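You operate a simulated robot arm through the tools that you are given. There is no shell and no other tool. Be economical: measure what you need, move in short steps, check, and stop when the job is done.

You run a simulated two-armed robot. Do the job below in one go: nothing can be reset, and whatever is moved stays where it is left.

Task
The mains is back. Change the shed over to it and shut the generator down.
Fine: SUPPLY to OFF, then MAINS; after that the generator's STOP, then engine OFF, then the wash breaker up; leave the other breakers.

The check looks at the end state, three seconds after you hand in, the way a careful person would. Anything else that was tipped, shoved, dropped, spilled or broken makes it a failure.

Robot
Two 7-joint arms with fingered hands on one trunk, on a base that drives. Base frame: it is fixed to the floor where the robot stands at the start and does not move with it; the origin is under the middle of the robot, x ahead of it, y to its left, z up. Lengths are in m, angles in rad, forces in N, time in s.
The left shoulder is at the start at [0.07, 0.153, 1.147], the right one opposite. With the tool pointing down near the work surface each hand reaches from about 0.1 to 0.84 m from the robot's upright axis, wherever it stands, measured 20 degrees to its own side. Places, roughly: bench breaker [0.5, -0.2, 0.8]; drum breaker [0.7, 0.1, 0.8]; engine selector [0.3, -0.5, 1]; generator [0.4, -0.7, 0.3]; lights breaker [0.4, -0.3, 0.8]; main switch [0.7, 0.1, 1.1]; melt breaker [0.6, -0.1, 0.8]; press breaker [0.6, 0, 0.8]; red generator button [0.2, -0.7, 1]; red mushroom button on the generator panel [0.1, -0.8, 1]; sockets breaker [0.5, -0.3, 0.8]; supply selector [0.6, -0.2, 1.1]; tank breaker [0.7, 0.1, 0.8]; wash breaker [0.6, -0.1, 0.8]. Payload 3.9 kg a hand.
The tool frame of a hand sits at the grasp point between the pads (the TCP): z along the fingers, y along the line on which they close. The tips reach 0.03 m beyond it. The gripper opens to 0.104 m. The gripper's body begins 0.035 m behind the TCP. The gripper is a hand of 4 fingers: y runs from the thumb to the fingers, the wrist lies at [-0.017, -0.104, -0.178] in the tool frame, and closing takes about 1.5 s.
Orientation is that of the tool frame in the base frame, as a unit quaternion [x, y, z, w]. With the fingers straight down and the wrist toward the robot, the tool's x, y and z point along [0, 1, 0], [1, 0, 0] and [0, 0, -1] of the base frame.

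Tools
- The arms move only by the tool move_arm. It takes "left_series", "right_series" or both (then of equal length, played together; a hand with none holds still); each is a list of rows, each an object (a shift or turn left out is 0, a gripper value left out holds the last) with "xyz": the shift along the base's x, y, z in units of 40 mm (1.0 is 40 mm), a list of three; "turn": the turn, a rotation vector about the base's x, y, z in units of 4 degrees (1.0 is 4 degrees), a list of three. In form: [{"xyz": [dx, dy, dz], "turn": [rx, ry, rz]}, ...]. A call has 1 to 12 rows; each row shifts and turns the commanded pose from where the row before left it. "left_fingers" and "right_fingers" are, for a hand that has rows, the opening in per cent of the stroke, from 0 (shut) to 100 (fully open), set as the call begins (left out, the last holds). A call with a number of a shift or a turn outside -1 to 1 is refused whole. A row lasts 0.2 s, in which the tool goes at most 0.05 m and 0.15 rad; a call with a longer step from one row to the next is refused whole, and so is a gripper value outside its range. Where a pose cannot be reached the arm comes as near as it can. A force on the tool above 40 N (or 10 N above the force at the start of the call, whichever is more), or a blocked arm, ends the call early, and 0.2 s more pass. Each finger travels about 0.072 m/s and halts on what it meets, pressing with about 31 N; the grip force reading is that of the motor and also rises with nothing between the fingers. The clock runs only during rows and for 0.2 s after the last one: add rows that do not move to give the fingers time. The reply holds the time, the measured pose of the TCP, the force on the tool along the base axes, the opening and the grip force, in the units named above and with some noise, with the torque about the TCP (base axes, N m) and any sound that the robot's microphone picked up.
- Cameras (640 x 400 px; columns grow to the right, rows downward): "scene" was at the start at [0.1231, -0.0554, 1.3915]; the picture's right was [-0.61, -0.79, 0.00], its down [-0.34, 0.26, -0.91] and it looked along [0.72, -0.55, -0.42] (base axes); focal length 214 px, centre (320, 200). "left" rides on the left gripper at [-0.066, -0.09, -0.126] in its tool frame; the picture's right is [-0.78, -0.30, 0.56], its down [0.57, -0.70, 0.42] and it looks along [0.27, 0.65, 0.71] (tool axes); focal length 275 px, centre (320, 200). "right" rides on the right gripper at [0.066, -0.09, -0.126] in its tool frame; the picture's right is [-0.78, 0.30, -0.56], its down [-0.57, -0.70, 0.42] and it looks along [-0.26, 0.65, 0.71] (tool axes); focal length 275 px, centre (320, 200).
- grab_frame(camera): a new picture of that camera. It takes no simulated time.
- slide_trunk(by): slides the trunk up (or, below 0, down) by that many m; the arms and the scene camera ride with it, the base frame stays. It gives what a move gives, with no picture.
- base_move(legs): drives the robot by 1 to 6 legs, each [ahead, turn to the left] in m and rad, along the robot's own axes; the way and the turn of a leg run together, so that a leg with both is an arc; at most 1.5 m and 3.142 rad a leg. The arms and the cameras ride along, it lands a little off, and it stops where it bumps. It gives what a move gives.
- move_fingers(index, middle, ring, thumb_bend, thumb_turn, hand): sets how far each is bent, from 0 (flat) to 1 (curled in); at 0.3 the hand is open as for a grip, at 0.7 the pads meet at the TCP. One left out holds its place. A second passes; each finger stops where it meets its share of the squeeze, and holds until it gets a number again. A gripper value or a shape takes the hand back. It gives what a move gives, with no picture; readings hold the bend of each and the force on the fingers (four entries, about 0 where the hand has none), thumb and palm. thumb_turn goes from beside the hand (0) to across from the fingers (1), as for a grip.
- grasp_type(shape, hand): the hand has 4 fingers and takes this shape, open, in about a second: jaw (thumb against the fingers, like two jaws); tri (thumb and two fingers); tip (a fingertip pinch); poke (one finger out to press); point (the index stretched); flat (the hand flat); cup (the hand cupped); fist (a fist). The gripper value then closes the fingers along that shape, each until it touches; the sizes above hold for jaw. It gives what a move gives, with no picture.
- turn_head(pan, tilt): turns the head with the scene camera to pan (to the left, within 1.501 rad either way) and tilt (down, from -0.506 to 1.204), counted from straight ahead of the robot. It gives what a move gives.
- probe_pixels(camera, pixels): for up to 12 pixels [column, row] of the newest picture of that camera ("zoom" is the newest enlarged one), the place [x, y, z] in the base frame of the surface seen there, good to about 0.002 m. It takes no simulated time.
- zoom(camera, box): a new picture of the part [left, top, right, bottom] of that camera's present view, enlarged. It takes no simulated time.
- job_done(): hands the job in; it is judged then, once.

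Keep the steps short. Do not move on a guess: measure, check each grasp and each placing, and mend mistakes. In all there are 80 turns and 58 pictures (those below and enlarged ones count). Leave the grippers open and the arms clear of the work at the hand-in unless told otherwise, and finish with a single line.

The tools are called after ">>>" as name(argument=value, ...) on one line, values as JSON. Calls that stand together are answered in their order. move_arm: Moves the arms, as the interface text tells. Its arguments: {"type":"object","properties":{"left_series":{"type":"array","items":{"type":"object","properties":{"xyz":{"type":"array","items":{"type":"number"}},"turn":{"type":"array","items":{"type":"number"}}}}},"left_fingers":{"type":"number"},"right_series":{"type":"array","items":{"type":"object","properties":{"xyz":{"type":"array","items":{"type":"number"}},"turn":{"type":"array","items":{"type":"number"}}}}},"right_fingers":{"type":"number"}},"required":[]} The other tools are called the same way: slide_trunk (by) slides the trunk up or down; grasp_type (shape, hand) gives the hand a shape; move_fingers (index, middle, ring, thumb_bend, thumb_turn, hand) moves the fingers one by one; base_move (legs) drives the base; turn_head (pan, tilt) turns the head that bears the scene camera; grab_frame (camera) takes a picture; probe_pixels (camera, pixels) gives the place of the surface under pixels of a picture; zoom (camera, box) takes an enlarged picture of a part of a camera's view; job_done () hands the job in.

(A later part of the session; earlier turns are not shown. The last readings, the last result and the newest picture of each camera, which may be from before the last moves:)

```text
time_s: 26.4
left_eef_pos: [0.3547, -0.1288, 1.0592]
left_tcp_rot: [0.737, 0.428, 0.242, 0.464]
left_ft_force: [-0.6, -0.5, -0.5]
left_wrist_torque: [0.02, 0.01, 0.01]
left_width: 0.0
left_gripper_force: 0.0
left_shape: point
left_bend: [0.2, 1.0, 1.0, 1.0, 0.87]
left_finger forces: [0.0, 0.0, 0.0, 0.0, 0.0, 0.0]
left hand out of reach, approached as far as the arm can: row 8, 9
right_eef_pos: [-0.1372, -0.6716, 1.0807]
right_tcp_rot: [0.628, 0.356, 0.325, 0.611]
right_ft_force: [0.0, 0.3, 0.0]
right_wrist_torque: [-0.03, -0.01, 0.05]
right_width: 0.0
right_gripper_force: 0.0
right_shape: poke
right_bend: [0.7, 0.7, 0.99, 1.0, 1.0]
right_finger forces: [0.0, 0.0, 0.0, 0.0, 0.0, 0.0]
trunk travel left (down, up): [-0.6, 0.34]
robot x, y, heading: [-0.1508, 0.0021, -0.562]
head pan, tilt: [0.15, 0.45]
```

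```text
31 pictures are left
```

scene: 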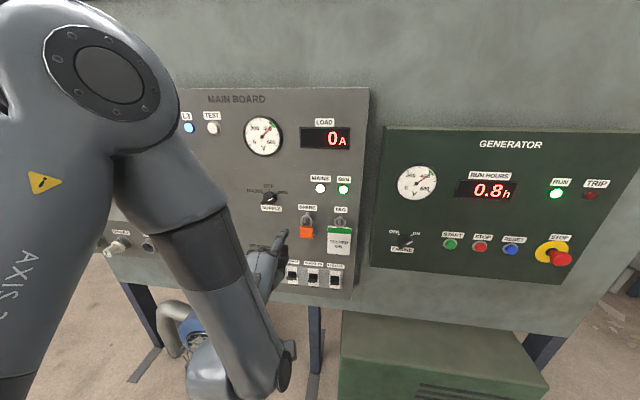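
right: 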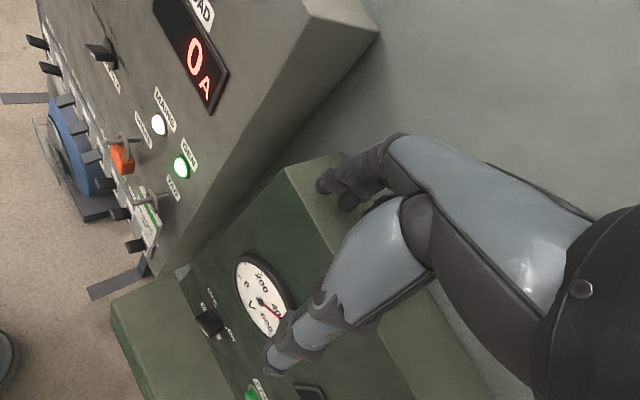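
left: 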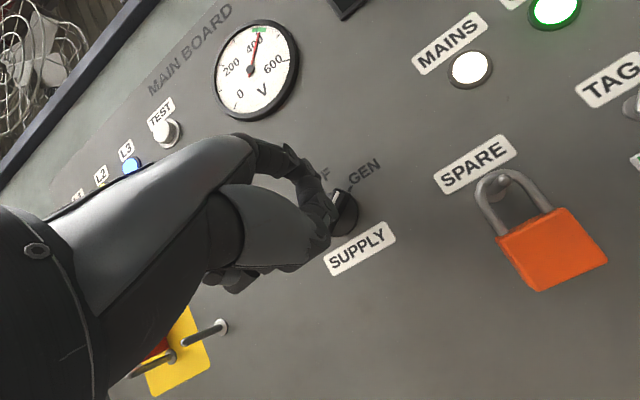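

The arm is still too folded because the wrist is only about 0.26 m from the shoulder. I back up another 0.15 m, then reach out with both hands, pitching the right one down into the same pointing pose.

>>> base_move(legs=[[-0.15, 0]])

>>> grasp_type(shape="point", hand="right")

>>> move_arm(left_series=[{"xyz": [0.8, 0.0, 0]}, {"xyz": [0.8, 0.0, 0]}, {"xyz": [0.8, 0, 0]}, {"xyz": [0.8, 0, 0]}, {"xyz": [0.8, 0, 0]}, {"xyz": [0.4, 0.2, 0]}, {}, {}], right_series=[{"xyz": [0.8, -0.1, -0.3], "turn": [0.5, 0.8, 0]}, {"xyz": [0.8, -0.1, -0.3], "turn": [0.5, 0.8, 0]}, {"xyz": [0.8, -0.1, -0.3], "turn": [0.5, 0.8, 0]}, {"xyz": [0.8, -0.1, -0.3], "turn": [0.5, 0.8, 0]}, {"xyz": [0.8, -0.1, -0.3], "turn": [0.5, 0.8, 0]}, {"xyz": [0.8, -0.1, -0.3], "turn": [0.5, 0.8, 0]}, {"xyz": [0.5, 0, -0.3], "turn": [0.5, 0.8, 0]}, {"xyz": [0, 0, -0.3], "turn": [0.2, 0.3, 0]}])

>>> grab_frame(camera="scene")

```text
time_s: 27.7
left_eef_pos: [0.2294, -0.046, 1.059]
left_tcp_rot: [0.736, 0.43, 0.242, 0.464]
left_ft_force: [0.7, 0.2, 0.3]
left_wrist_torque: [-0.01, 0.02, -0.01]
left_width: 0.0001
left_gripper_force: 0.0
left_shape: point
left_bend: [0.2, 1.0, 1.0, 1.0, 0.87]
left_finger forces: [0.1, 0.0, 0.1, 0.0, 0.0, 0.1]
right_eef_pos: [-0.2609, -0.589, 1.0833]
right_tcp_rot: [0.627, 0.356, 0.324, 0.612]
right_ft_force: [-0.4, 0.4, -0.4]
right_wrist_torque: [0.01, 0.0, 0.01]
right_width: 0.0
right_gripper_force: 0.0
right_shape: poke
right_bend: [0.7, 0.7, 0.99, 1.0, 1.0]
right_finger forces: [0.1, 0.0, 0.0, 0.0, 0.0, 0.0]
trunk travel left (down, up): [-0.6, 0.34]
robot x, y, heading: [-0.2747, 0.0783, -0.563]
head pan, tilt: [0.15, 0.45]
```

```text
time_s: 28.6
left_eef_pos: [0.2296, -0.0467, 1.0582]
left_tcp_rot: [0.736, 0.429, 0.242, 0.464]
left_ft_force: [-0.6, -0.2, -0.2]
left_wrist_torque: [0.07, 0.04, -0.01]
left_width: 0.0
left_gripper_force: 0.0
left_shape: point
left_bend: [0.2, 1.0, 1.0, 1.0, 0.87]
left_finger forces: [0.0, 0.1, 0.0, 0.0, 0.0, 0.0]
right_eef_pos: [-0.2626, -0.589, 1.0825]
right_tcp_rot: [0.627, 0.355, 0.324, 0.613]
right_ft_force: [0.3, -0.5, 0.5]
right_wrist_torque: [0.02, 0.02, 0.0]
right_width: 0.0002
right_gripper_force: 0.1
right_shape: point
right_bend: [0.2, 1.0, 1.0, 0.99, 0.87]
right_finger forces: [0.0, 0.0, 0.0, 0.0, 0.1, 0.0]
trunk travel left (down, up): [-0.6, 0.34]
robot x, y, heading: [-0.2777, 0.0776, -0.564]
head pan, tilt: [0.15, 0.45]
```

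```text
time_s: 30.4
left_eef_pos: [0.3064, -0.1304, 1.0632]
left_tcp_rot: [0.736, 0.43, 0.242, 0.464]
left_ft_force: [-0.4, 0.0, 0.0]
left_wrist_torque: [-0.02, 0.05, 0.0]
left_width: 0.0
left_gripper_force: 0.1
left_shape: point
left_bend: [0.2, 1.0, 1.0, 1.0, 0.87]
left_finger forces: [0.0, 0.0, 0.0, 0.0, 0.1, 0.0]
left hand out of reach, approached as far as the arm can: row 1, 2, 3, 4, 5, 6
right_eef_pos: [-0.051, -0.6129, 0.9858]
right_tcp_rot: [0.753, 0.429, 0.232, 0.441]
right_ft_force: [-0.3, 0.2, 0.4]
right_wrist_torque: [0.01, 0.01, 0.03]
right_width: 0.0003
right_gripper_force: 0.2
right_shape: point
right_bend: [0.2, 1.0, 1.0, 0.99, 0.87]
right_finger forces: [0.1, 0.0, 0.0, 0.1, 0.1, 0.1]
trunk travel left (down, up): [-0.6, 0.34]
robot x, y, heading: [-0.2781, 0.08, -0.562]
head pan, tilt: [0.15, 0.45]
```

```text
30 pictures are left
```

scene: 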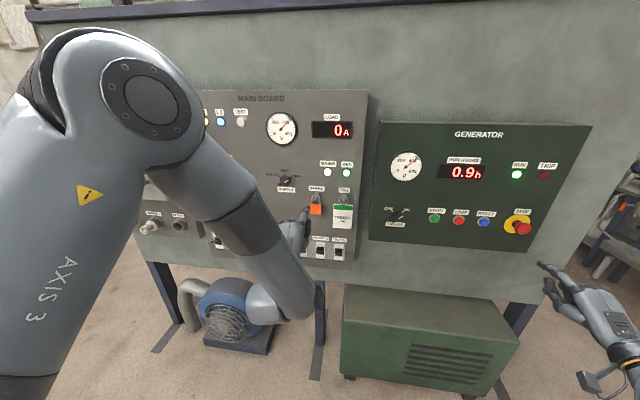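

The left arm is stuck in an awkward elbow-high fold and can't move left. I take the hand back to its original palm-down attitude while raising it, then move it left, which also unfolds the arm.

>>> move_arm(left_series=[{"xyz": [0, 0, 0.3], "turn": [0.534, 0.845, 0]}, {"xyz": [0, 0, 0.3], "turn": [0.534, 0.845, 0]}, {"xyz": [0, 0, 0.3], "turn": [0.534, 0.845, 0]}, {"xyz": [0, 0, 0.3], "turn": [0.534, 0.845, 0]}, {"xyz": [0, 0, 0.3], "turn": [0.534, 0.845, 0]}, {"xyz": [0, 0, 0.3], "turn": [0.534, 0.845, 0]}, {"xyz": [0, 0, 0.3], "turn": [0.534, 0.845, 0]}, {"xyz": [0, 0, 0.3], "turn": [0.534, 0.845, 0]}, {"xyz": [0, 0, 0.3], "turn": [0.534, 0.845, 0]}, {"xyz": [0, 0, 0.3], "turn": [0.534, 0.845, 0]}, {"xyz": [0, 0, 0.3], "turn": [0.534, 0.845, 0]}, {"xyz": [0, 0, 0.3], "turn": [0.534, 0.845, 0]}])

>>> move_arm(left_series=[{"xyz": [0.25, 0.4, 0], "turn": [0.534, 0.845, 0]}, {"xyz": [0.25, 0.4, 0], "turn": [0.534, 0.845, 0]}, {"xyz": [0.25, 0.4, 0], "turn": [0.534, 0.845, 0]}, {"xyz": [0.25, 0.4, 0]}, {"xyz": [0.25, 0.4, 0]}, {"xyz": [0.25, 0.4, 0]}, {"xyz": [0.25, 0.4, 0]}, {"xyz": [0.25, 0.4, 0]}, {"xyz": [0.25, 0.4, 0]}, {"xyz": [0.25, 0.4, 0]}])

>>> grab_frame(camera="scene")

```text
time_s: 33.0
left_eef_pos: [0.3069, -0.131, 1.2077]
left_tcp_rot: [0.857, 0.499, 0.061, 0.116]
left_ft_force: [-0.7, -0.1, 1.0]
left_wrist_torque: [-0.01, 0.0, 0.01]
left_width: 0.0
left_gripper_force: 0.0
left_shape: point
left_bend: [0.2, 1.0, 1.0, 1.0, 0.87]
left_finger forces: [0.1, 0.0, 0.1, 0.0, 0.0, 0.1]
right_eef_pos: [-0.0492, -0.6129, 0.9865]
right_tcp_rot: [0.753, 0.429, 0.233, 0.441]
right_ft_force: [-0.4, -0.1, 0.5]
right_wrist_torque: [-0.02, -0.02, -0.02]
right_width: 0.0
right_gripper_force: 0.2
right_shape: point
right_bend: [0.2, 1.0, 1.0, 0.99, 0.87]
right_finger forces: [0.0, 0.0, 0.1, 0.0, 0.1, 0.0]
trunk travel left (down, up): [-0.6, 0.34]
robot x, y, heading: [-0.2811, 0.0832, -0.564]
head pan, tilt: [0.15, 0.45]
```

```text
time_s: 35.2
left_eef_pos: [0.4074, 0.0322, 1.207]
left_tcp_rot: [0.864, 0.503, 0.015, 0.024]
left_ft_force: [0.9, -0.1, 0.0]
left_wrist_torque: [-0.01, 0.02, -0.01]
left_width: 0.0001
left_gripper_force: 0.1
left_shape: point
left_bend: [0.2, 1.0, 1.0, 1.0, 0.87]
left_finger forces: [0.0, 0.0, 0.1, 0.0, 0.0, 0.0]
right_eef_pos: [-0.0496, -0.6112, 0.9873]
right_tcp_rot: [0.753, 0.43, 0.232, 0.441]
right_ft_force: [0.3, 0.0, 0.4]
right_wrist_torque: [0.04, -0.04, -0.06]
right_width: 0.0
right_gripper_force: 0.0
right_shape: point
right_bend: [0.2, 1.0, 1.0, 0.99, 0.87]
right_finger forces: [0.0, 0.0, 0.0, 0.0, 0.0, 0.0]
trunk travel left (down, up): [-0.6, 0.34]
robot x, y, heading: [-0.2764, 0.0834, -0.56]
head pan, tilt: [0.15, 0.45]
```

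```text
29 pictures are left
```

scene: 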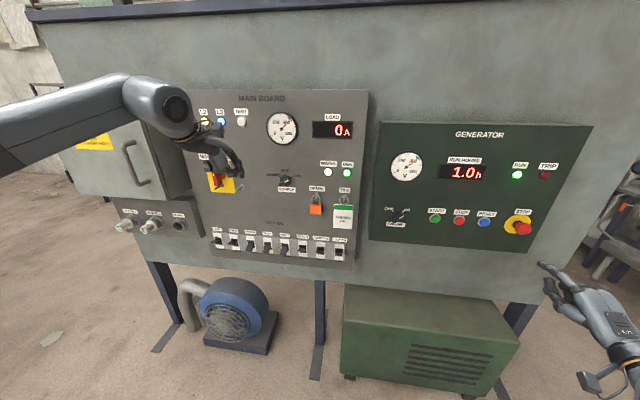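

The left arm is unfolded and moves freely. Now I pitch the hand back up into the pointing pose (15 units), drifting right and down, and check.

>>> move_arm(left_series=[{"xyz": [0, 0, -0.2], "turn": [-0.534, -0.845, 0]}, {"xyz": [0, 0, -0.2], "turn": [-0.534, -0.845, 0]}, {"xyz": [0, 0, -0.2], "turn": [-0.534, -0.845, 0]}, {"xyz": [0, 0, -0.2], "turn": [-0.534, -0.845, 0]}, {"xyz": [0, 0, -0.2], "turn": [-0.534, -0.845, 0]}, {"xyz": [0, 0, -0.2], "turn": [-0.534, -0.845, 0]}, {"xyz": [0, 0, -0.2], "turn": [-0.534, -0.845, 0]}, {"xyz": [0, 0, -0.2], "turn": [-0.534, -0.845, 0]}, {"xyz": [0, 0, -0.2], "turn": [-0.534, -0.845, 0]}, {"xyz": [0, 0, -0.2], "turn": [-0.534, -0.845, 0]}, {"xyz": [0, 0, -0.2], "turn": [-0.534, -0.845, 0]}, {"xyz": [0, 0, -0.2], "turn": [-0.534, -0.845, 0]}])

>>> move_arm(left_series=[{"xyz": [0.2, -0.6, -0.3], "turn": [-0.534, -0.845, 0]}, {"xyz": [0.2, -0.6, -0.3], "turn": [-0.534, -0.845, 0]}, {"xyz": [0.2, -0.6, -0.3], "turn": [-0.534, -0.845, 0]}, {"xyz": [0.2, -0.6, -0.3]}, {"xyz": [0, 0, -0.2]}, {}])

>>> grab_frame(camera="scene")

```text
time_s: 37.8
left_eef_pos: [0.4022, 0.0129, 1.1148]
left_tcp_rot: [0.801, 0.443, 0.19, 0.355]
left_ft_force: [-0.4, 0.3, 0.4]
left_wrist_torque: [-0.04, -0.01, -0.02]
left_width: 0.0
left_gripper_force: 0.0
left_shape: point
left_bend: [0.2, 1.0, 1.0, 1.0, 0.87]
left_finger forces: [0.0, 0.1, 0.1, 0.1, 0.0, 0.0]
left hand out of reach, approached as far as the arm can: row 12
right_eef_pos: [-0.0499, -0.6121, 0.9852]
right_tcp_rot: [0.753, 0.429, 0.233, 0.442]
right_ft_force: [-0.3, -0.1, -1.1]
right_wrist_torque: [-0.02, 0.0, -0.04]
right_width: 0.0002
right_gripper_force: 0.1
right_shape: point
right_bend: [0.2, 1.0, 1.0, 0.99, 0.87]
right_finger forces: [0.1, 0.0, 0.1, 0.0, 0.1, 0.0]
trunk travel left (down, up): [-0.6, 0.34]
robot x, y, heading: [-0.2748, 0.0777, -0.565]
head pan, tilt: [0.15, 0.45]
```

```text
time_s: 39.2
left_eef_pos: [0.4251, -0.0578, 1.0688]
left_tcp_rot: [0.775, 0.427, 0.219, 0.411]
left_ft_force: [0.3, -1.0, 0.5]
left_wrist_torque: [0.02, 0.02, 0.0]
left_width: 0.0001
left_gripper_force: 0.2
left_shape: point
left_bend: [0.2, 1.0, 1.0, 1.0, 0.87]
left_finger forces: [0.1, 0.0, 0.0, 0.0, 0.1, 0.0]
left hand out of reach, approached as far as the arm can: row 1
right_eef_pos: [-0.0483, -0.612, 0.9863]
right_tcp_rot: [0.753, 0.429, 0.233, 0.441]
right_ft_force: [-0.3, 0.0, 0.1]
right_wrist_torque: [0.02, -0.01, 0.02]
right_width: 0.0002
right_gripper_force: 0.1
right_shape: point
right_bend: [0.2, 1.0, 1.0, 0.99, 0.87]
right_finger forces: [0.0, 0.0, 0.0, 0.1, 0.1, 0.0]
trunk travel left (down, up): [-0.6, 0.34]
robot x, y, heading: [-0.278, 0.0755, -0.562]
head pan, tilt: [0.15, 0.45]
```

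```text
28 pictures are left
```

scene: 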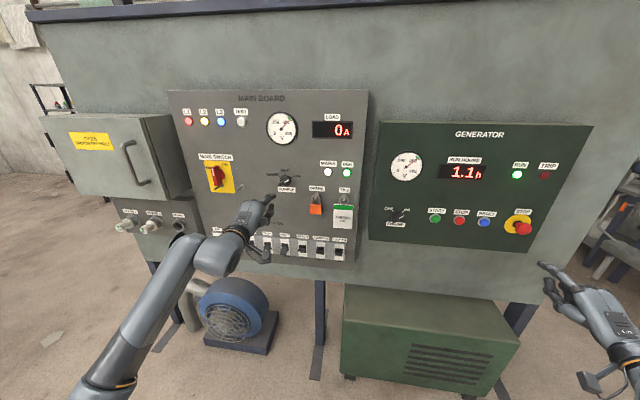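

The left arm is now in a natural posture. I zoom in and locate the index tip.

>>> zoom(camera="scene", box=[220, 160, 316, 220])

```text
6.67 times, centred on (268, 190) of scene
```

zoom: 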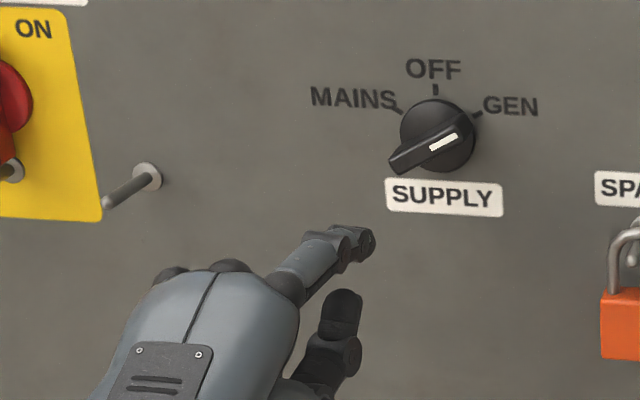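

>>> probe_pixels(camera="zoom", pixels=[[360, 228], [372, 243], [366, 255], [345, 228], [350, 258], [340, 240], [345, 300]])

```text
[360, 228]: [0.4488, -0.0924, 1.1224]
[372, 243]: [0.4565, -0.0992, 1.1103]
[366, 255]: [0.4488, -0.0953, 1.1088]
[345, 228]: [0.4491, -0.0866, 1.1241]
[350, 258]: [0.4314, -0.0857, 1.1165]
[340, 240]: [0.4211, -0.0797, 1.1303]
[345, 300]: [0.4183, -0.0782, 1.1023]
```

The tip centre is at u≈0.164, z≈1.114, 135 mm off the panel. I move it to u≈0.143, z≈1.101 (below-right of the pointer) at about 45 mm standoff.

>>> move_arm(left_series=[{"xyz": [0.54, -0.55, -0.11]}, {"xyz": [0.54, -0.55, -0.11]}, {"xyz": [0.54, -0.55, -0.11]}, {}])

>>> zoom(camera="scene", box=[252, 160, 316, 200])

```text
time_s: 40.2
left_eef_pos: [0.4899, -0.1232, 1.0549]
left_tcp_rot: [0.776, 0.425, 0.218, 0.412]
left_ft_force: [0.3, -0.1, 0.3]
left_wrist_torque: [-0.03, 0.01, 0.01]
left_width: 0.0001
left_gripper_force: 0.1
left_shape: point
left_bend: [0.2, 1.0, 1.0, 1.0, 0.87]
left_finger forces: [0.1, 0.0, 0.0, 0.0, 0.0, 0.1]
right_eef_pos: [-0.0508, -0.6127, 0.9868]
right_tcp_rot: [0.752, 0.429, 0.234, 0.443]
right_ft_force: [0.0, 0.7, -0.3]
right_wrist_torque: [0.01, 0.03, -0.01]
right_width: 0.0
right_gripper_force: 0.0
right_shape: point
right_bend: [0.2, 1.0, 1.0, 0.99, 0.87]
right_finger forces: [0.0, 0.1, 0.1, 0.0, 0.0, 0.0]
trunk travel left (down, up): [-0.6, 0.34]
robot x, y, heading: [-0.2798, 0.0784, -0.565]
head pan, tilt: [0.15, 0.45]
```

```text
10.00 times, centred on (284, 180) of scene
```

zoom: 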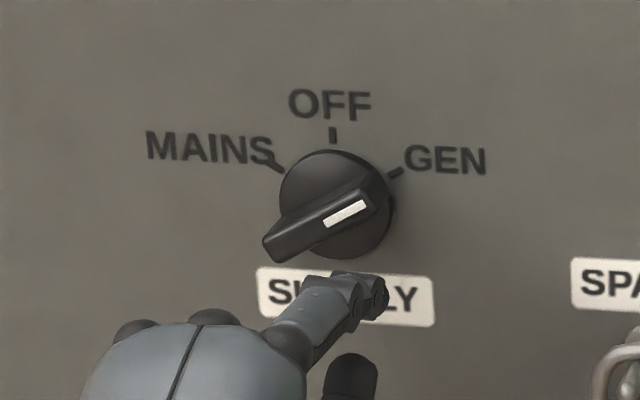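

Tracking is accurate. I push the tip in 33 mm beside the blade, then sweep it up along the arc towards OFF and stop a little short to check.

>>> move_arm(left_series=[{"xyz": [0.35, -0.22, 0]}, {"xyz": [0.35, -0.22, 0]}, {}, {"xyz": [0.04, 0.065, 0.17]}, {"xyz": [0.04, 0.065, 0.17]}, {"xyz": [0.003, 0.004, 0.14]}, {"xyz": [0.031, 0.049, 0.17]}, {}])

>>> zoom(camera="scene", box=[252, 160, 316, 200])

```text
time_s: 42.0
left_eef_pos: [0.5206, -0.1324, 1.0838]
left_tcp_rot: [0.774, 0.428, 0.22, 0.412]
left_ft_force: [-5.3, 6.2, -0.9]
left_wrist_torque: [-0.19, -0.15, 0.07]
left_width: 0.0961
left_gripper_force: 0.1
left_shape: point
left_bend: [0.22, 1.0, 1.0, 1.0, 0.87]
left_finger forces: [7.9, 0.0, 0.0, 0.0, 0.0, 0.0]
right_eef_pos: [-0.052, -0.6116, 0.9879]
right_tcp_rot: [0.752, 0.429, 0.234, 0.442]
right_ft_force: [-0.4, -0.9, -1.3]
right_wrist_torque: [-0.01, -0.03, -0.01]
right_width: 0.0
right_gripper_force: 0.1
right_shape: point
right_bend: [0.2, 1.0, 1.0, 0.99, 0.87]
right_finger forces: [0.0, 0.1, 0.0, 0.0, 0.0, 0.0]
trunk travel left (down, up): [-0.6, 0.34]
robot x, y, heading: [-0.2786, 0.0839, -0.564]
head pan, tilt: [0.15, 0.45]
```

```text
10.00 times, centred on (284, 180) of scene
```

zoom: 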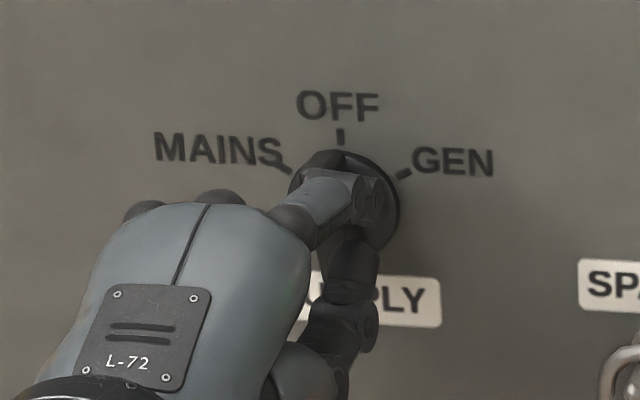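

The finger reads about 8 N, and the blade seems to have moved. I draw straight out 45 mm to see the knob.

>>> move_arm(left_series=[{"xyz": [-0.475, 0.3, 0]}, {"xyz": [-0.475, 0.3, 0]}, {"xyz": [0, 0, -0.8]}, {}])

>>> zoom(camera="scene", box=[252, 160, 316, 200])

```text
time_s: 43.0
left_eef_pos: [0.4842, -0.1101, 1.0502]
left_tcp_rot: [0.775, 0.427, 0.219, 0.412]
left_ft_force: [-1.2, 0.2, 1.0]
left_wrist_torque: [-0.02, 0.01, 0.0]
left_width: 0.0959
left_gripper_force: 0.0
left_shape: point
left_bend: [0.2, 1.0, 1.0, 1.0, 0.87]
left_finger forces: [0.0, 0.0, 0.0, 0.1, 0.0, 0.0]
right_eef_pos: [-0.0501, -0.6124, 0.9882]
right_tcp_rot: [0.753, 0.428, 0.233, 0.443]
right_ft_force: [-0.3, -0.1, 0.0]
right_wrist_torque: [0.0, 0.01, 0.0]
right_width: 0.0
right_gripper_force: 0.0
right_shape: point
right_bend: [0.2, 1.0, 1.0, 0.99, 0.87]
right_finger forces: [0.1, 0.0, 0.1, 0.0, 0.1, 0.1]
trunk travel left (down, up): [-0.6, 0.34]
robot x, y, heading: [-0.2765, 0.082, -0.561]
head pan, tilt: [0.15, 0.45]
```

```text
10.00 times, centred on (284, 180) of scene
```

zoom: 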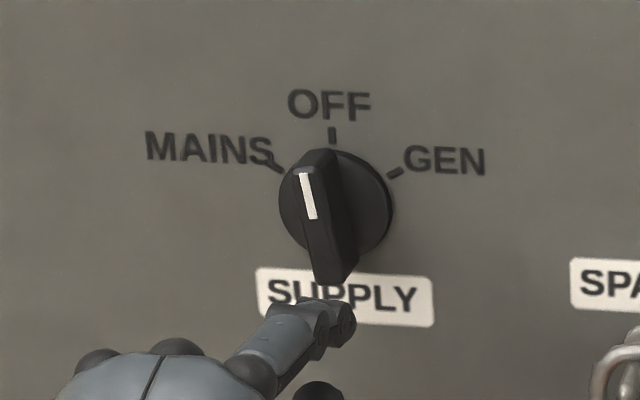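

The knob is now at OFF, pointing up and slightly past vertical. Next I come in from the right of the upper pointer end and sweep left towards MAINS.

>>> move_arm(left_series=[{"xyz": [-0.057, -0.09, 0.52]}, {"xyz": [-0.057, -0.09, 0.52]}, {}, {"xyz": [0.42, -0.27, 0]}, {"xyz": [0.42, -0.27, 0]}, {}, {"xyz": [0.083, 0.132, 0.017]}, {"xyz": [0.083, 0.132, 0.017]}, {"xyz": [0.083, 0.132, 0.017]}, {"xyz": [0.065, 0.104, 0]}, {"xyz": [0.065, 0.104, 0]}, {}])

>>> zoom(camera="scene", box=[252, 160, 316, 200])

```text
time_s: 45.6
left_eef_pos: [0.5278, -0.1145, 1.0939]
left_tcp_rot: [0.775, 0.428, 0.219, 0.41]
left_ft_force: [0.0, -0.9, 0.4]
left_wrist_torque: [0.05, -0.04, -0.11]
left_width: 0.0
left_gripper_force: 0.0
left_shape: point
left_bend: [0.2, 1.0, 1.0, 1.0, 0.87]
left_finger forces: [1.1, 0.1, 0.1, 0.1, 0.1, 0.1]
right_eef_pos: [-0.0502, -0.6136, 0.9869]
right_tcp_rot: [0.754, 0.428, 0.233, 0.441]
right_ft_force: [0.2, 0.3, -0.3]
right_wrist_torque: [0.01, 0.0, -0.02]
right_width: 0.0
right_gripper_force: 0.1
right_shape: point
right_bend: [0.2, 1.0, 1.0, 0.99, 0.87]
right_finger forces: [0.0, 0.0, 0.0, 0.0, 0.0, 0.0]
trunk travel left (down, up): [-0.6, 0.34]
robot x, y, heading: [-0.275, 0.0791, -0.565]
head pan, tilt: [0.15, 0.45]
```

```text
10.00 times, centred on (284, 180) of scene
```

zoom: 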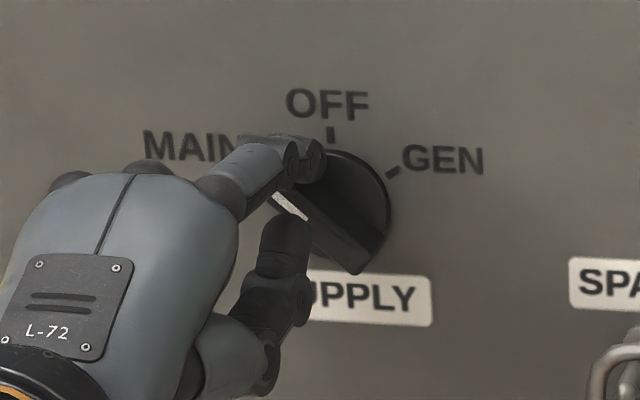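

The blade is now about 45–50° towards MAINS. I push a little more left and down, then draw out to look.

>>> move_arm(left_series=[{"xyz": [0.053, 0.085, -0.06]}, {"xyz": [0.053, 0.085, -0.06]}, {}, {"xyz": [-0.475, 0.3, 0]}, {"xyz": [-0.475, 0.3, 0]}, {"xyz": [0, 0, -0.8]}, {"xyz": [0, 0, -0.7]}, {}])

>>> zoom(camera="scene", box=[252, 150, 380, 230])

```text
time_s: 47.4
left_eef_pos: [0.4946, -0.0835, 1.0293]
left_tcp_rot: [0.774, 0.428, 0.22, 0.411]
left_ft_force: [0.0, -0.6, -0.1]
left_wrist_torque: [0.02, -0.01, 0.03]
left_width: 0.0002
left_gripper_force: 0.1
left_shape: point
left_bend: [0.2, 1.0, 1.0, 1.0, 0.87]
left_finger forces: [0.0, 0.1, 0.0, 0.1, 0.0, 0.0]
right_eef_pos: [-0.0509, -0.613, 0.9868]
right_tcp_rot: [0.753, 0.429, 0.233, 0.441]
right_ft_force: [-0.6, -0.1, -0.2]
right_wrist_torque: [0.04, 0.03, 0.0]
right_width: 0.0001
right_gripper_force: 0.0
right_shape: point
right_bend: [0.2, 1.0, 1.0, 0.99, 0.87]
right_finger forces: [0.0, 0.0, 0.1, 0.1, 0.0, 0.0]
trunk travel left (down, up): [-0.6, 0.34]
robot x, y, heading: [-0.278, 0.082, -0.565]
head pan, tilt: [0.15, 0.45]
```

```text
5.00 times, centred on (316, 190) of scene
```

zoom: 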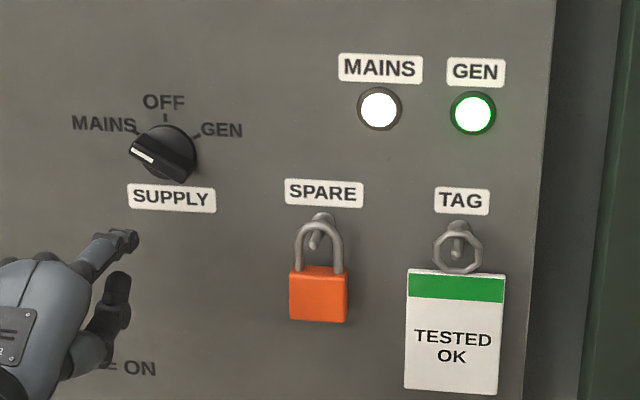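

The supply knob now points at MAINS. Next is the generator STOP, the small red button at [0.239, -0.681, 1.002], between START and RESET and not the mushroom. I bring the right index to about 40 mm in front of it.

>>> move_arm(right_series=[{"xyz": [0.863, -0.133, -0.125]}, {"xyz": [0.863, -0.133, -0.125]}, {"xyz": [0.863, -0.133, -0.125]}, {"xyz": [0.863, -0.133, -0.125]}, {"xyz": [0.863, -0.133, -0.125]}, {"xyz": [0.863, -0.133, -0.125]}, {}, {}])

>>> zoom(camera="scene", box=[420, 180, 532, 250])

```text
time_s: 49.2
left_eef_pos: [0.4952, -0.0836, 1.029]
left_tcp_rot: [0.774, 0.428, 0.219, 0.411]
left_ft_force: [-1.0, 0.3, 0.2]
left_wrist_torque: [0.02, 0.0, 0.0]
left_width: 0.0
left_gripper_force: 0.0
left_shape: point
left_bend: [0.2, 1.0, 1.0, 1.0, 0.87]
left_finger forces: [0.0, 0.0, 0.0, 0.0, 0.0, 0.0]
right_eef_pos: [0.1585, -0.6453, 0.9575]
right_tcp_rot: [0.753, 0.43, 0.233, 0.441]
right_ft_force: [0.2, -0.4, -0.6]
right_wrist_torque: [-0.02, 0.02, 0.0]
right_width: 0.0001
right_gripper_force: 0.1
right_shape: point
right_bend: [0.2, 1.0, 1.0, 0.99, 0.87]
right_finger forces: [0.0, 0.1, 0.0, 0.1, 0.0, 0.0]
trunk travel left (down, up): [-0.6, 0.34]
robot x, y, heading: [-0.2761, 0.0793, -0.562]
head pan, tilt: [0.15, 0.45]
```

```text
5.71 times, centred on (476, 215) of scene
```

zoom: 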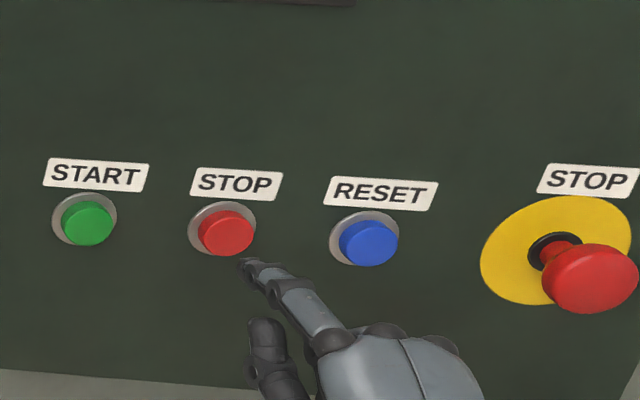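

I probe the right fingertip and the STOP button face to get the exact offset.

>>> probe_pixels(camera="zoom", pixels=[[243, 262], [255, 262], [250, 275], [265, 268], [228, 235], [215, 225], [245, 235], [150, 250], [86, 226]])

```text
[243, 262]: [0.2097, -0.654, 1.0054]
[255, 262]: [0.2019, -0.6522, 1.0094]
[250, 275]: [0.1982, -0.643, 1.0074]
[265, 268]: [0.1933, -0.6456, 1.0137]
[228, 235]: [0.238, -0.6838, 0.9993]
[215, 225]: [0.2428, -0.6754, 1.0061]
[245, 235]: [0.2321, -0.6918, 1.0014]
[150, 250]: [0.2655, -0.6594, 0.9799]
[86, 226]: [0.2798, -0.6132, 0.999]
```

The tip is 40 mm from the button face and aligned within about 3 mm. I press straight in by about 47 mm, the last part slowly, then hold.

>>> move_arm(right_series=[{"xyz": [0.3, -0.23, 0]}, {"xyz": [0.3, -0.23, 0]}, {"xyz": [0.1, -0.064, 0]}, {"xyz": [0.1, -0.064, 0]}, {"xyz": [0.1, -0.064, 0]}, {"xyz": [0.1, -0.064, 0]}, {}, {}])

>>> zoom(camera="scene", box=[380, 120, 572, 240])

```text
time_s: 51.0
left_eef_pos: [0.4899, -0.0779, 1.0334]
left_tcp_rot: [0.773, 0.427, 0.221, 0.413]
left_ft_force: [-1.1, -0.3, 1.1]
left_wrist_torque: [0.01, 0.0, -0.05]
left_width: 0.0
left_gripper_force: 0.0
left_shape: point
left_bend: [0.2, 1.0, 1.0, 1.0, 0.87]
left_finger forces: [0.1, 0.0, 0.1, 0.0, 0.0, 0.1]
right_eef_pos: [0.1927, -0.6703, 0.9633]
right_tcp_rot: [0.751, 0.428, 0.235, 0.445]
right_ft_force: [-30.7, 20.9, 2.9]
right_wrist_torque: [-0.93, -1.41, 0.46]
right_width: 0.0962
right_gripper_force: 0.2
right_shape: point
right_bend: [0.21, 1.0, 1.0, 0.99, 0.87]
right_finger forces: [36.6, 0.0, 0.0, 0.0, 0.1, 0.1]
trunk travel left (down, up): [-0.6, 0.34]
robot x, y, heading: [-0.2756, 0.0772, -0.565]
head pan, tilt: [0.15, 0.45]
heard: click
```

```text
3.33 times, centred on (476, 180) of scene
```

zoom: 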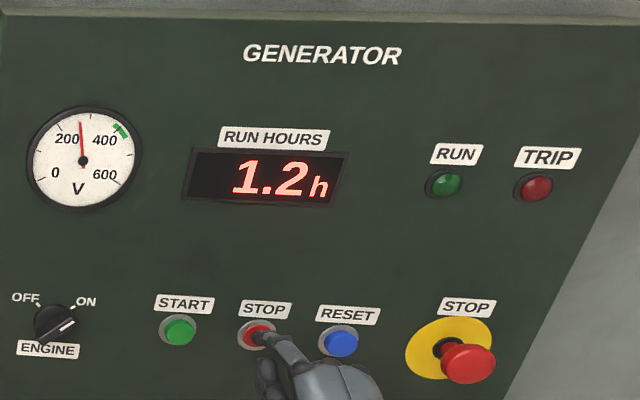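

Click: the RUN lamp is dark and the voltage is falling. I withdraw 60 mm and zoom in on the engine selector.

>>> move_arm(right_series=[{"xyz": [-0.42, 0.27, 0]}, {"xyz": [-0.42, 0.27, 0]}, {"xyz": [-0.42, 0.27, 0]}, {}])

>>> zoom(camera="scene", box=[368, 195, 432, 235])

>>> probe_pixels(camera="zoom", pixels=[[285, 200], [310, 180], [330, 190], [345, 195], [250, 200], [270, 250], [300, 220], [255, 225], [350, 250], [200, 250], [320, 215], [290, 160]])

```text
time_s: 52.0
left_eef_pos: [0.4946, -0.083, 1.0292]
left_tcp_rot: [0.774, 0.428, 0.22, 0.41]
left_ft_force: [-0.2, -0.3, 0.0]
left_wrist_torque: [0.01, 0.0, 0.04]
left_width: 0.0
left_gripper_force: 0.1
left_shape: point
left_bend: [0.2, 1.0, 1.0, 1.0, 0.87]
left_finger forces: [0.1, 0.0, 0.0, 0.1, 0.1, 0.0]
right_eef_pos: [0.1477, -0.6403, 0.9559]
right_tcp_rot: [0.753, 0.429, 0.232, 0.441]
right_ft_force: [0.4, -0.1, 0.0]
right_wrist_torque: [-0.01, -0.02, 0.03]
right_width: 0.0001
right_gripper_force: 0.0
right_shape: point
right_bend: [0.2, 1.0, 1.0, 0.99, 0.87]
right_finger forces: [0.1, 0.0, 0.0, 0.0, 0.1, 0.0]
trunk travel left (down, up): [-0.6, 0.34]
robot x, y, heading: [-0.2765, 0.0839, -0.562]
head pan, tilt: [0.15, 0.45]
```

```text
10.00 times, centred on (400, 215) of scene
```

zoom: 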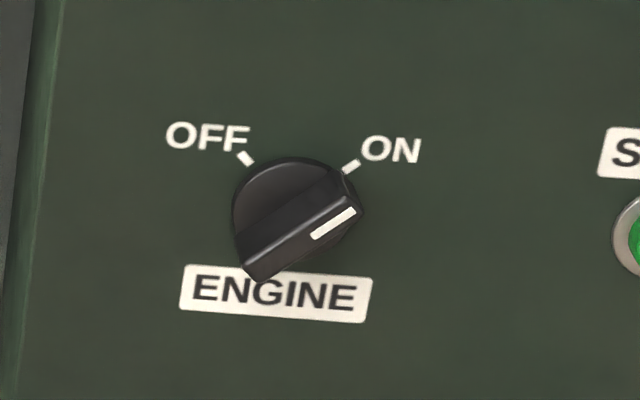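

```text
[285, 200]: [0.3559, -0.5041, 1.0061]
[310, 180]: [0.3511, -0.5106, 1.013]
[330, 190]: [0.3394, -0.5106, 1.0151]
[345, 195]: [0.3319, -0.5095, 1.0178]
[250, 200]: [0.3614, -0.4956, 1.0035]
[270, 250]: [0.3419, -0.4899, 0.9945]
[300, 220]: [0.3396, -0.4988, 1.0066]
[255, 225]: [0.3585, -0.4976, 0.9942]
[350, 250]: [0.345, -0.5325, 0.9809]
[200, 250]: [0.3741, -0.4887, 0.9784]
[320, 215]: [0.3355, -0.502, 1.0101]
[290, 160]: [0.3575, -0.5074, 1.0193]
```

The engine knob centre is at about u −0.241, z 1.003, with the blade standing 6–25 mm out and pointing about 50° right (ON). I move the right tip to below-right of its pointer at about 45 mm standoff.

>>> move_arm(right_series=[{"xyz": [0.544, 0.711, -0.038]}, {"xyz": [0.544, 0.711, -0.038]}, {"xyz": [0.544, 0.711, -0.038]}, {"xyz": [0.544, 0.711, -0.038]}, {"xyz": [0.544, 0.711, -0.038]}, {}, {}])

>>> zoom(camera="scene", box=[368, 195, 432, 235])

>>> probe_pixels(camera="zoom", pixels=[[345, 260], [335, 260], [350, 275], [360, 265], [340, 270], [370, 280]])

```text
time_s: 53.6
left_eef_pos: [0.4945, -0.0825, 1.0284]
left_tcp_rot: [0.775, 0.427, 0.219, 0.412]
left_ft_force: [1.0, 0.2, 1.0]
left_wrist_torque: [0.02, -0.03, -0.02]
left_width: 0.0
left_gripper_force: 0.1
left_shape: point
left_bend: [0.2, 1.0, 1.0, 1.0, 0.87]
left_finger forces: [0.0, 0.0, 0.0, 0.1, 0.0, 0.0]
right_eef_pos: [0.2558, -0.4993, 0.9476]
right_tcp_rot: [0.753, 0.429, 0.233, 0.442]
right_ft_force: [0.3, -0.2, 0.1]
right_wrist_torque: [-0.01, -0.02, 0.0]
right_width: 0.0
right_gripper_force: 0.0
right_shape: point
right_bend: [0.2, 1.0, 1.0, 0.99, 0.87]
right_finger forces: [0.0, 0.0, 0.0, 0.0, 0.0, 0.0]
trunk travel left (down, up): [-0.6, 0.34]
robot x, y, heading: [-0.2761, 0.0811, -0.562]
head pan, tilt: [0.15, 0.45]
```

```text
10.00 times, centred on (400, 215) of scene
```

zoom: 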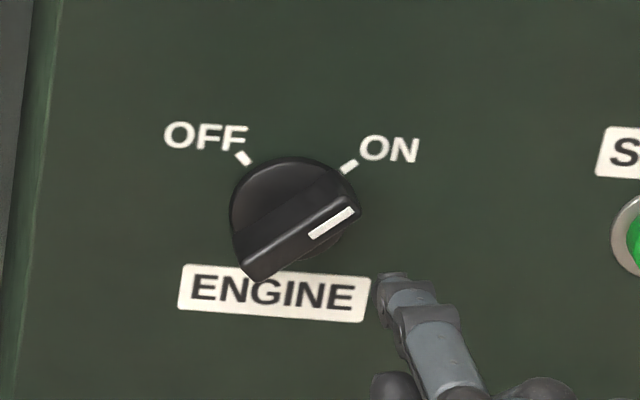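

```text
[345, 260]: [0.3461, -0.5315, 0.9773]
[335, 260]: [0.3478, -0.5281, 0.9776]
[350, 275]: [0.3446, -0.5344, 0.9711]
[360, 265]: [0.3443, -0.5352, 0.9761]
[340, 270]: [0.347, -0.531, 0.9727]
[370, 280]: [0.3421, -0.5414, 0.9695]
```

The tip is where intended. I insert it 30 mm and sweep the pointer up over and left to OFF.

>>> move_arm(right_series=[{"xyz": [0.317, -0.2, 0]}, {"xyz": [0.317, -0.2, 0]}, {}, {"xyz": [0.063, 0.099, 0.125]}, {"xyz": [0.063, 0.099, 0.125]}, {"xyz": [0.012, 0.019, 0.2375]}, {"xyz": [0.044, 0.07, 0.1375]}, {"xyz": [0.0975, 0.154, 0.11]}, {"xyz": [0.092, 0.146, 0.0325]}, {"xyz": [0.02, 0.03, 0]}, {}])

>>> move_arm(right_series=[{"xyz": [-0.475, 0.3, 0]}, {"xyz": [-0.475, 0.3, 0]}, {"xyz": [-0.3, -0.4, -0.7]}, {}])

>>> zoom(camera="scene", box=[368, 195, 432, 235])

```text
time_s: 56.0
left_eef_pos: [0.4945, -0.0826, 1.0286]
left_tcp_rot: [0.775, 0.427, 0.22, 0.411]
left_ft_force: [0.4, 0.3, 0.7]
left_wrist_torque: [0.05, 0.02, 0.03]
left_width: 0.0002
left_gripper_force: 0.1
left_shape: point
left_bend: [0.2, 1.0, 1.0, 1.0, 0.87]
left_finger forces: [0.0, 0.0, 0.0, 0.0, 0.0, 0.1]
right_eef_pos: [0.2958, -0.4914, 0.9795]
right_tcp_rot: [0.753, 0.428, 0.233, 0.442]
right_ft_force: [-0.4, -1.5, -0.1]
right_wrist_torque: [0.1, -0.03, -0.06]
right_width: 0.0961
right_gripper_force: 0.1
right_shape: point
right_bend: [0.2, 1.0, 1.0, 0.99, 0.87]
right_finger forces: [1.2, 0.0, 0.1, 0.0, 0.1, 0.0]
trunk travel left (down, up): [-0.6, 0.34]
robot x, y, heading: [-0.2778, 0.0817, -0.564]
head pan, tilt: [0.15, 0.45]
```

```text
time_s: 57.0
left_eef_pos: [0.4953, -0.0829, 1.0291]
left_tcp_rot: [0.775, 0.428, 0.22, 0.411]
left_ft_force: [0.2, 0.0, -0.3]
left_wrist_torque: [-0.01, 0.0, 0.03]
left_width: 0.0002
left_gripper_force: 0.0
left_shape: point
left_bend: [0.2, 1.0, 1.0, 1.0, 0.87]
left_finger forces: [0.0, 0.0, 0.1, 0.1, 0.0, 0.1]
right_eef_pos: [0.2484, -0.4807, 0.951]
right_tcp_rot: [0.753, 0.429, 0.233, 0.44]
right_ft_force: [0.4, 0.8, -0.6]
right_wrist_torque: [-0.01, 0.0, 0.03]
right_width: 0.0
right_gripper_force: 0.0
right_shape: point
right_bend: [0.2, 1.0, 1.0, 1.0, 0.87]
right_finger forces: [0.0, 0.0, 0.0, 0.0, 0.0, 0.0]
trunk travel left (down, up): [-0.6, 0.34]
robot x, y, heading: [-0.2757, 0.0832, -0.558]
head pan, tilt: [0.15, 0.45]
```

```text
10.00 times, centred on (400, 215) of scene
```

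zoom: 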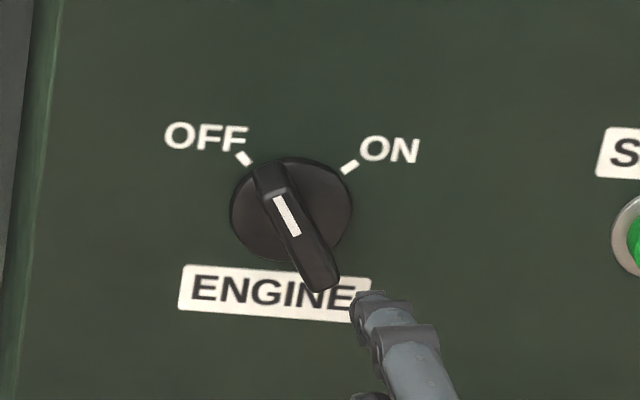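

The pointer has gone about 28° left and needs about 20° more to line up with the OFF tick. I make a second pass from the right of the pointer end, further left and down.

>>> move_arm(right_series=[{"xyz": [0.053, 0.084, 0.78]}, {}, {"xyz": [0.475, -0.3, 0]}, {"xyz": [0.475, -0.3, 0]}, {}, {"xyz": [0.06, 0.096, -0.035]}, {"xyz": [0.06, 0.096, -0.035]}, {"xyz": [0.0535, 0.085, -0.034]}, {"xyz": [0.0535, 0.085, -0.034]}, {"xyz": [0.019, 0.03, -0.025]}, {}])

>>> move_arm(right_series=[{"xyz": [-0.475, 0.3, 0]}, {"xyz": [-0.475, 0.3, 0]}, {"xyz": [-0.4, -0.6, -0.5]}, {}])

>>> zoom(camera="scene", box=[368, 195, 432, 235])

```text
time_s: 59.4
left_eef_pos: [0.4935, -0.0836, 1.029]
left_tcp_rot: [0.775, 0.428, 0.219, 0.41]
left_ft_force: [0.4, 0.3, 0.4]
left_wrist_torque: [-0.01, 0.0, -0.03]
left_width: 0.0
left_gripper_force: 0.1
left_shape: point
left_bend: [0.2, 1.0, 1.0, 1.0, 0.87]
left_finger forces: [0.0, 0.1, 0.0, 0.1, 0.1, 0.0]
right_eef_pos: [0.2962, -0.4881, 0.9769]
right_tcp_rot: [0.753, 0.428, 0.233, 0.443]
right_ft_force: [-0.3, -1.0, 0.1]
right_wrist_torque: [0.0, -0.1, -0.04]
right_width: 0.0
right_gripper_force: 0.0
right_shape: point
right_bend: [0.2, 1.0, 1.0, 1.0, 0.87]
right_finger forces: [1.6, 0.0, 0.0, 0.1, 0.1, 0.0]
trunk travel left (down, up): [-0.6, 0.34]
robot x, y, heading: [-0.2766, 0.0822, -0.567]
head pan, tilt: [0.15, 0.45]
```

```text
time_s: 60.4
left_eef_pos: [0.4944, -0.083, 1.0293]
left_tcp_rot: [0.775, 0.427, 0.219, 0.411]
left_ft_force: [0.1, 0.1, -0.3]
left_wrist_torque: [-0.01, -0.01, -0.01]
left_width: 0.0003
left_gripper_force: 0.0
left_shape: point
left_bend: [0.2, 1.0, 1.0, 1.0, 0.87]
left_finger forces: [0.0, 0.0, 0.0, 0.0, 0.0, 0.1]
right_eef_pos: [0.2434, -0.4862, 0.9565]
right_tcp_rot: [0.753, 0.43, 0.234, 0.44]
right_ft_force: [-0.1, 0.4, -0.5]
right_wrist_torque: [0.0, 0.02, 0.0]
right_width: 0.0
right_gripper_force: 0.0
right_shape: point
right_bend: [0.2, 1.0, 1.0, 1.0, 0.87]
right_finger forces: [0.0, 0.0, 0.0, 0.1, 0.1, 0.1]
trunk travel left (down, up): [-0.6, 0.34]
robot x, y, heading: [-0.2804, 0.083, -0.564]
head pan, tilt: [0.15, 0.45]
```

```text
10.00 times, centred on (400, 215) of scene
```

zoom: 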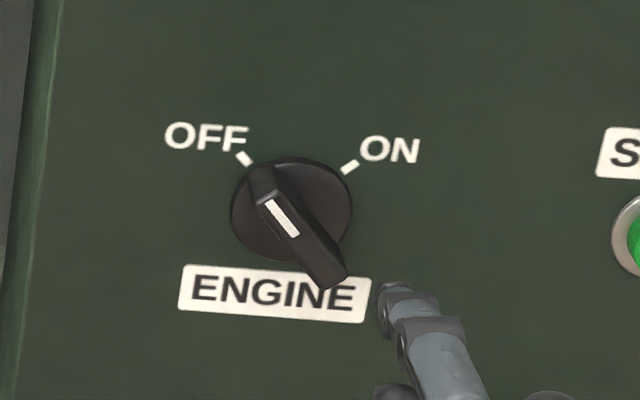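

It is now about 43° left, and the symmetric OFF should be about 50°. One more pass a few mm further.

>>> move_arm(right_series=[{"xyz": [0.16, 0.253, 0.65]}, {}, {"xyz": [0.475, -0.3, 0]}, {"xyz": [0.475, -0.3, 0]}, {}, {"xyz": [0.06, 0.096, -0.035]}, {"xyz": [0.06, 0.096, -0.035]}, {"xyz": [0.0556, 0.088, -0.033]}, {"xyz": [0.0556, 0.088, -0.033]}, {"xyz": [0.0556, 0.088, -0.033]}, {}, {}])

>>> move_arm(right_series=[{"xyz": [-0.475, 0.3, 0]}, {"xyz": [-0.475, 0.3, 0]}, {"xyz": [-0.4, -0.6, -0.5]}, {}])

>>> zoom(camera="scene", box=[368, 195, 432, 235])

```text
time_s: 63.0
left_eef_pos: [0.495, -0.0843, 1.0302]
left_tcp_rot: [0.775, 0.427, 0.219, 0.411]
left_ft_force: [1.1, -0.3, 0.1]
left_wrist_torque: [-0.02, -0.02, 0.03]
left_width: 0.0
left_gripper_force: 0.1
left_shape: point
left_bend: [0.2, 1.0, 1.0, 1.0, 0.87]
left_finger forces: [0.0, 0.1, 0.0, 0.1, 0.0, 0.0]
right_eef_pos: [0.2969, -0.4848, 0.9758]
right_tcp_rot: [0.753, 0.428, 0.234, 0.442]
right_ft_force: [-4.6, -6.3, 2.3]
right_wrist_torque: [0.24, -0.32, -0.36]
right_width: 0.0
right_gripper_force: 0.0
right_shape: point
right_bend: [0.19, 1.0, 1.0, 1.0, 0.87]
right_finger forces: [6.9, 0.1, 0.0, 0.0, 0.1, 0.0]
trunk travel left (down, up): [-0.6, 0.34]
robot x, y, heading: [-0.2767, 0.0849, -0.565]
head pan, tilt: [0.15, 0.45]
```

```text
time_s: 64.0
left_eef_pos: [0.4948, -0.0827, 1.0282]
left_tcp_rot: [0.775, 0.427, 0.219, 0.411]
left_ft_force: [0.6, 0.5, 0.3]
left_wrist_torque: [-0.01, -0.02, -0.01]
left_width: 0.0002
left_gripper_force: 0.1
left_shape: point
left_bend: [0.2, 1.0, 1.0, 1.0, 0.87]
left_finger forces: [0.0, 0.0, 0.1, 0.0, 0.0, 0.0]
right_eef_pos: [0.2449, -0.4814, 0.9543]
right_tcp_rot: [0.753, 0.43, 0.234, 0.44]
right_ft_force: [-0.4, 0.0, -0.3]
right_wrist_torque: [-0.01, 0.0, 0.01]
right_width: 0.0
right_gripper_force: 0.0
right_shape: point
right_bend: [0.2, 1.0, 1.0, 1.0, 0.87]
right_finger forces: [0.0, 0.0, 0.0, 0.0, 0.1, 0.1]
trunk travel left (down, up): [-0.6, 0.34]
robot x, y, heading: [-0.2764, 0.0851, -0.561]
head pan, tilt: [0.15, 0.45]
```

```text
10.00 times, centred on (400, 215) of scene
```

zoom: 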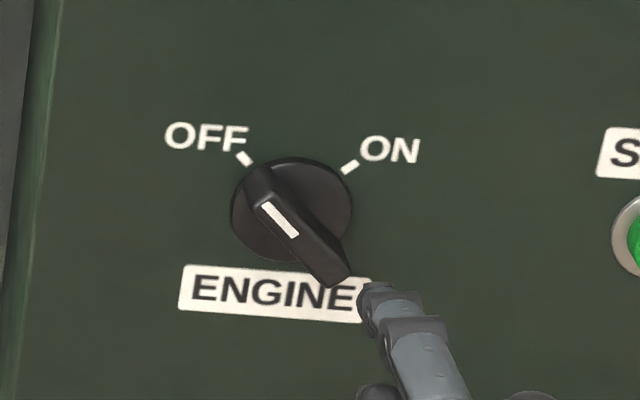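

The push met firm resistance at the end (about 8 N), so the engine knob is at its OFF stop, in line with the OFF tick. Now the breakers: I zoom in on the row.

>>> move_arm(right_series=[{"xyz": [-0.8, 0.1, 0]}, {"xyz": [-0.8, 0.1, 0]}, {"xyz": [-0.8, 0.1, 0]}, {}], left_series=[{"xyz": [-0.6, 0.38, 0]}, {"xyz": [-0.6, 0.38, 0]}, {"xyz": [-0.6, 0.38, 0]}, {}])

>>> zoom(camera="scene", box=[204, 160, 364, 260])

```text
time_s: 65.0
left_eef_pos: [0.4238, -0.037, 1.0281]
left_tcp_rot: [0.775, 0.427, 0.218, 0.411]
left_ft_force: [0.5, 0.0, 0.2]
left_wrist_torque: [0.01, -0.02, 0.0]
left_width: 0.0
left_gripper_force: 0.0
left_shape: point
left_bend: [0.2, 1.0, 1.0, 1.0, 0.87]
left_finger forces: [0.0, 0.0, 0.0, 0.1, 0.1, 0.1]
right_eef_pos: [0.1498, -0.472, 0.9547]
right_tcp_rot: [0.753, 0.429, 0.232, 0.441]
right_ft_force: [0.0, -0.1, 0.6]
right_wrist_torque: [-0.01, -0.02, -0.02]
right_width: 0.0
right_gripper_force: 0.0
right_shape: point
right_bend: [0.2, 1.0, 1.0, 1.0, 0.87]
right_finger forces: [0.0, 0.1, 0.0, 0.1, 0.0, 0.0]
trunk travel left (down, up): [-0.6, 0.34]
robot x, y, heading: [-0.2776, 0.0795, -0.565]
head pan, tilt: [0.15, 0.45]
```

```text
4.00 times, centred on (284, 210) of scene
```

zoom: 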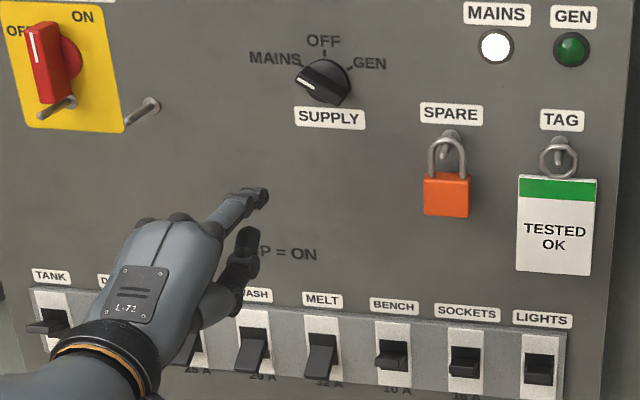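

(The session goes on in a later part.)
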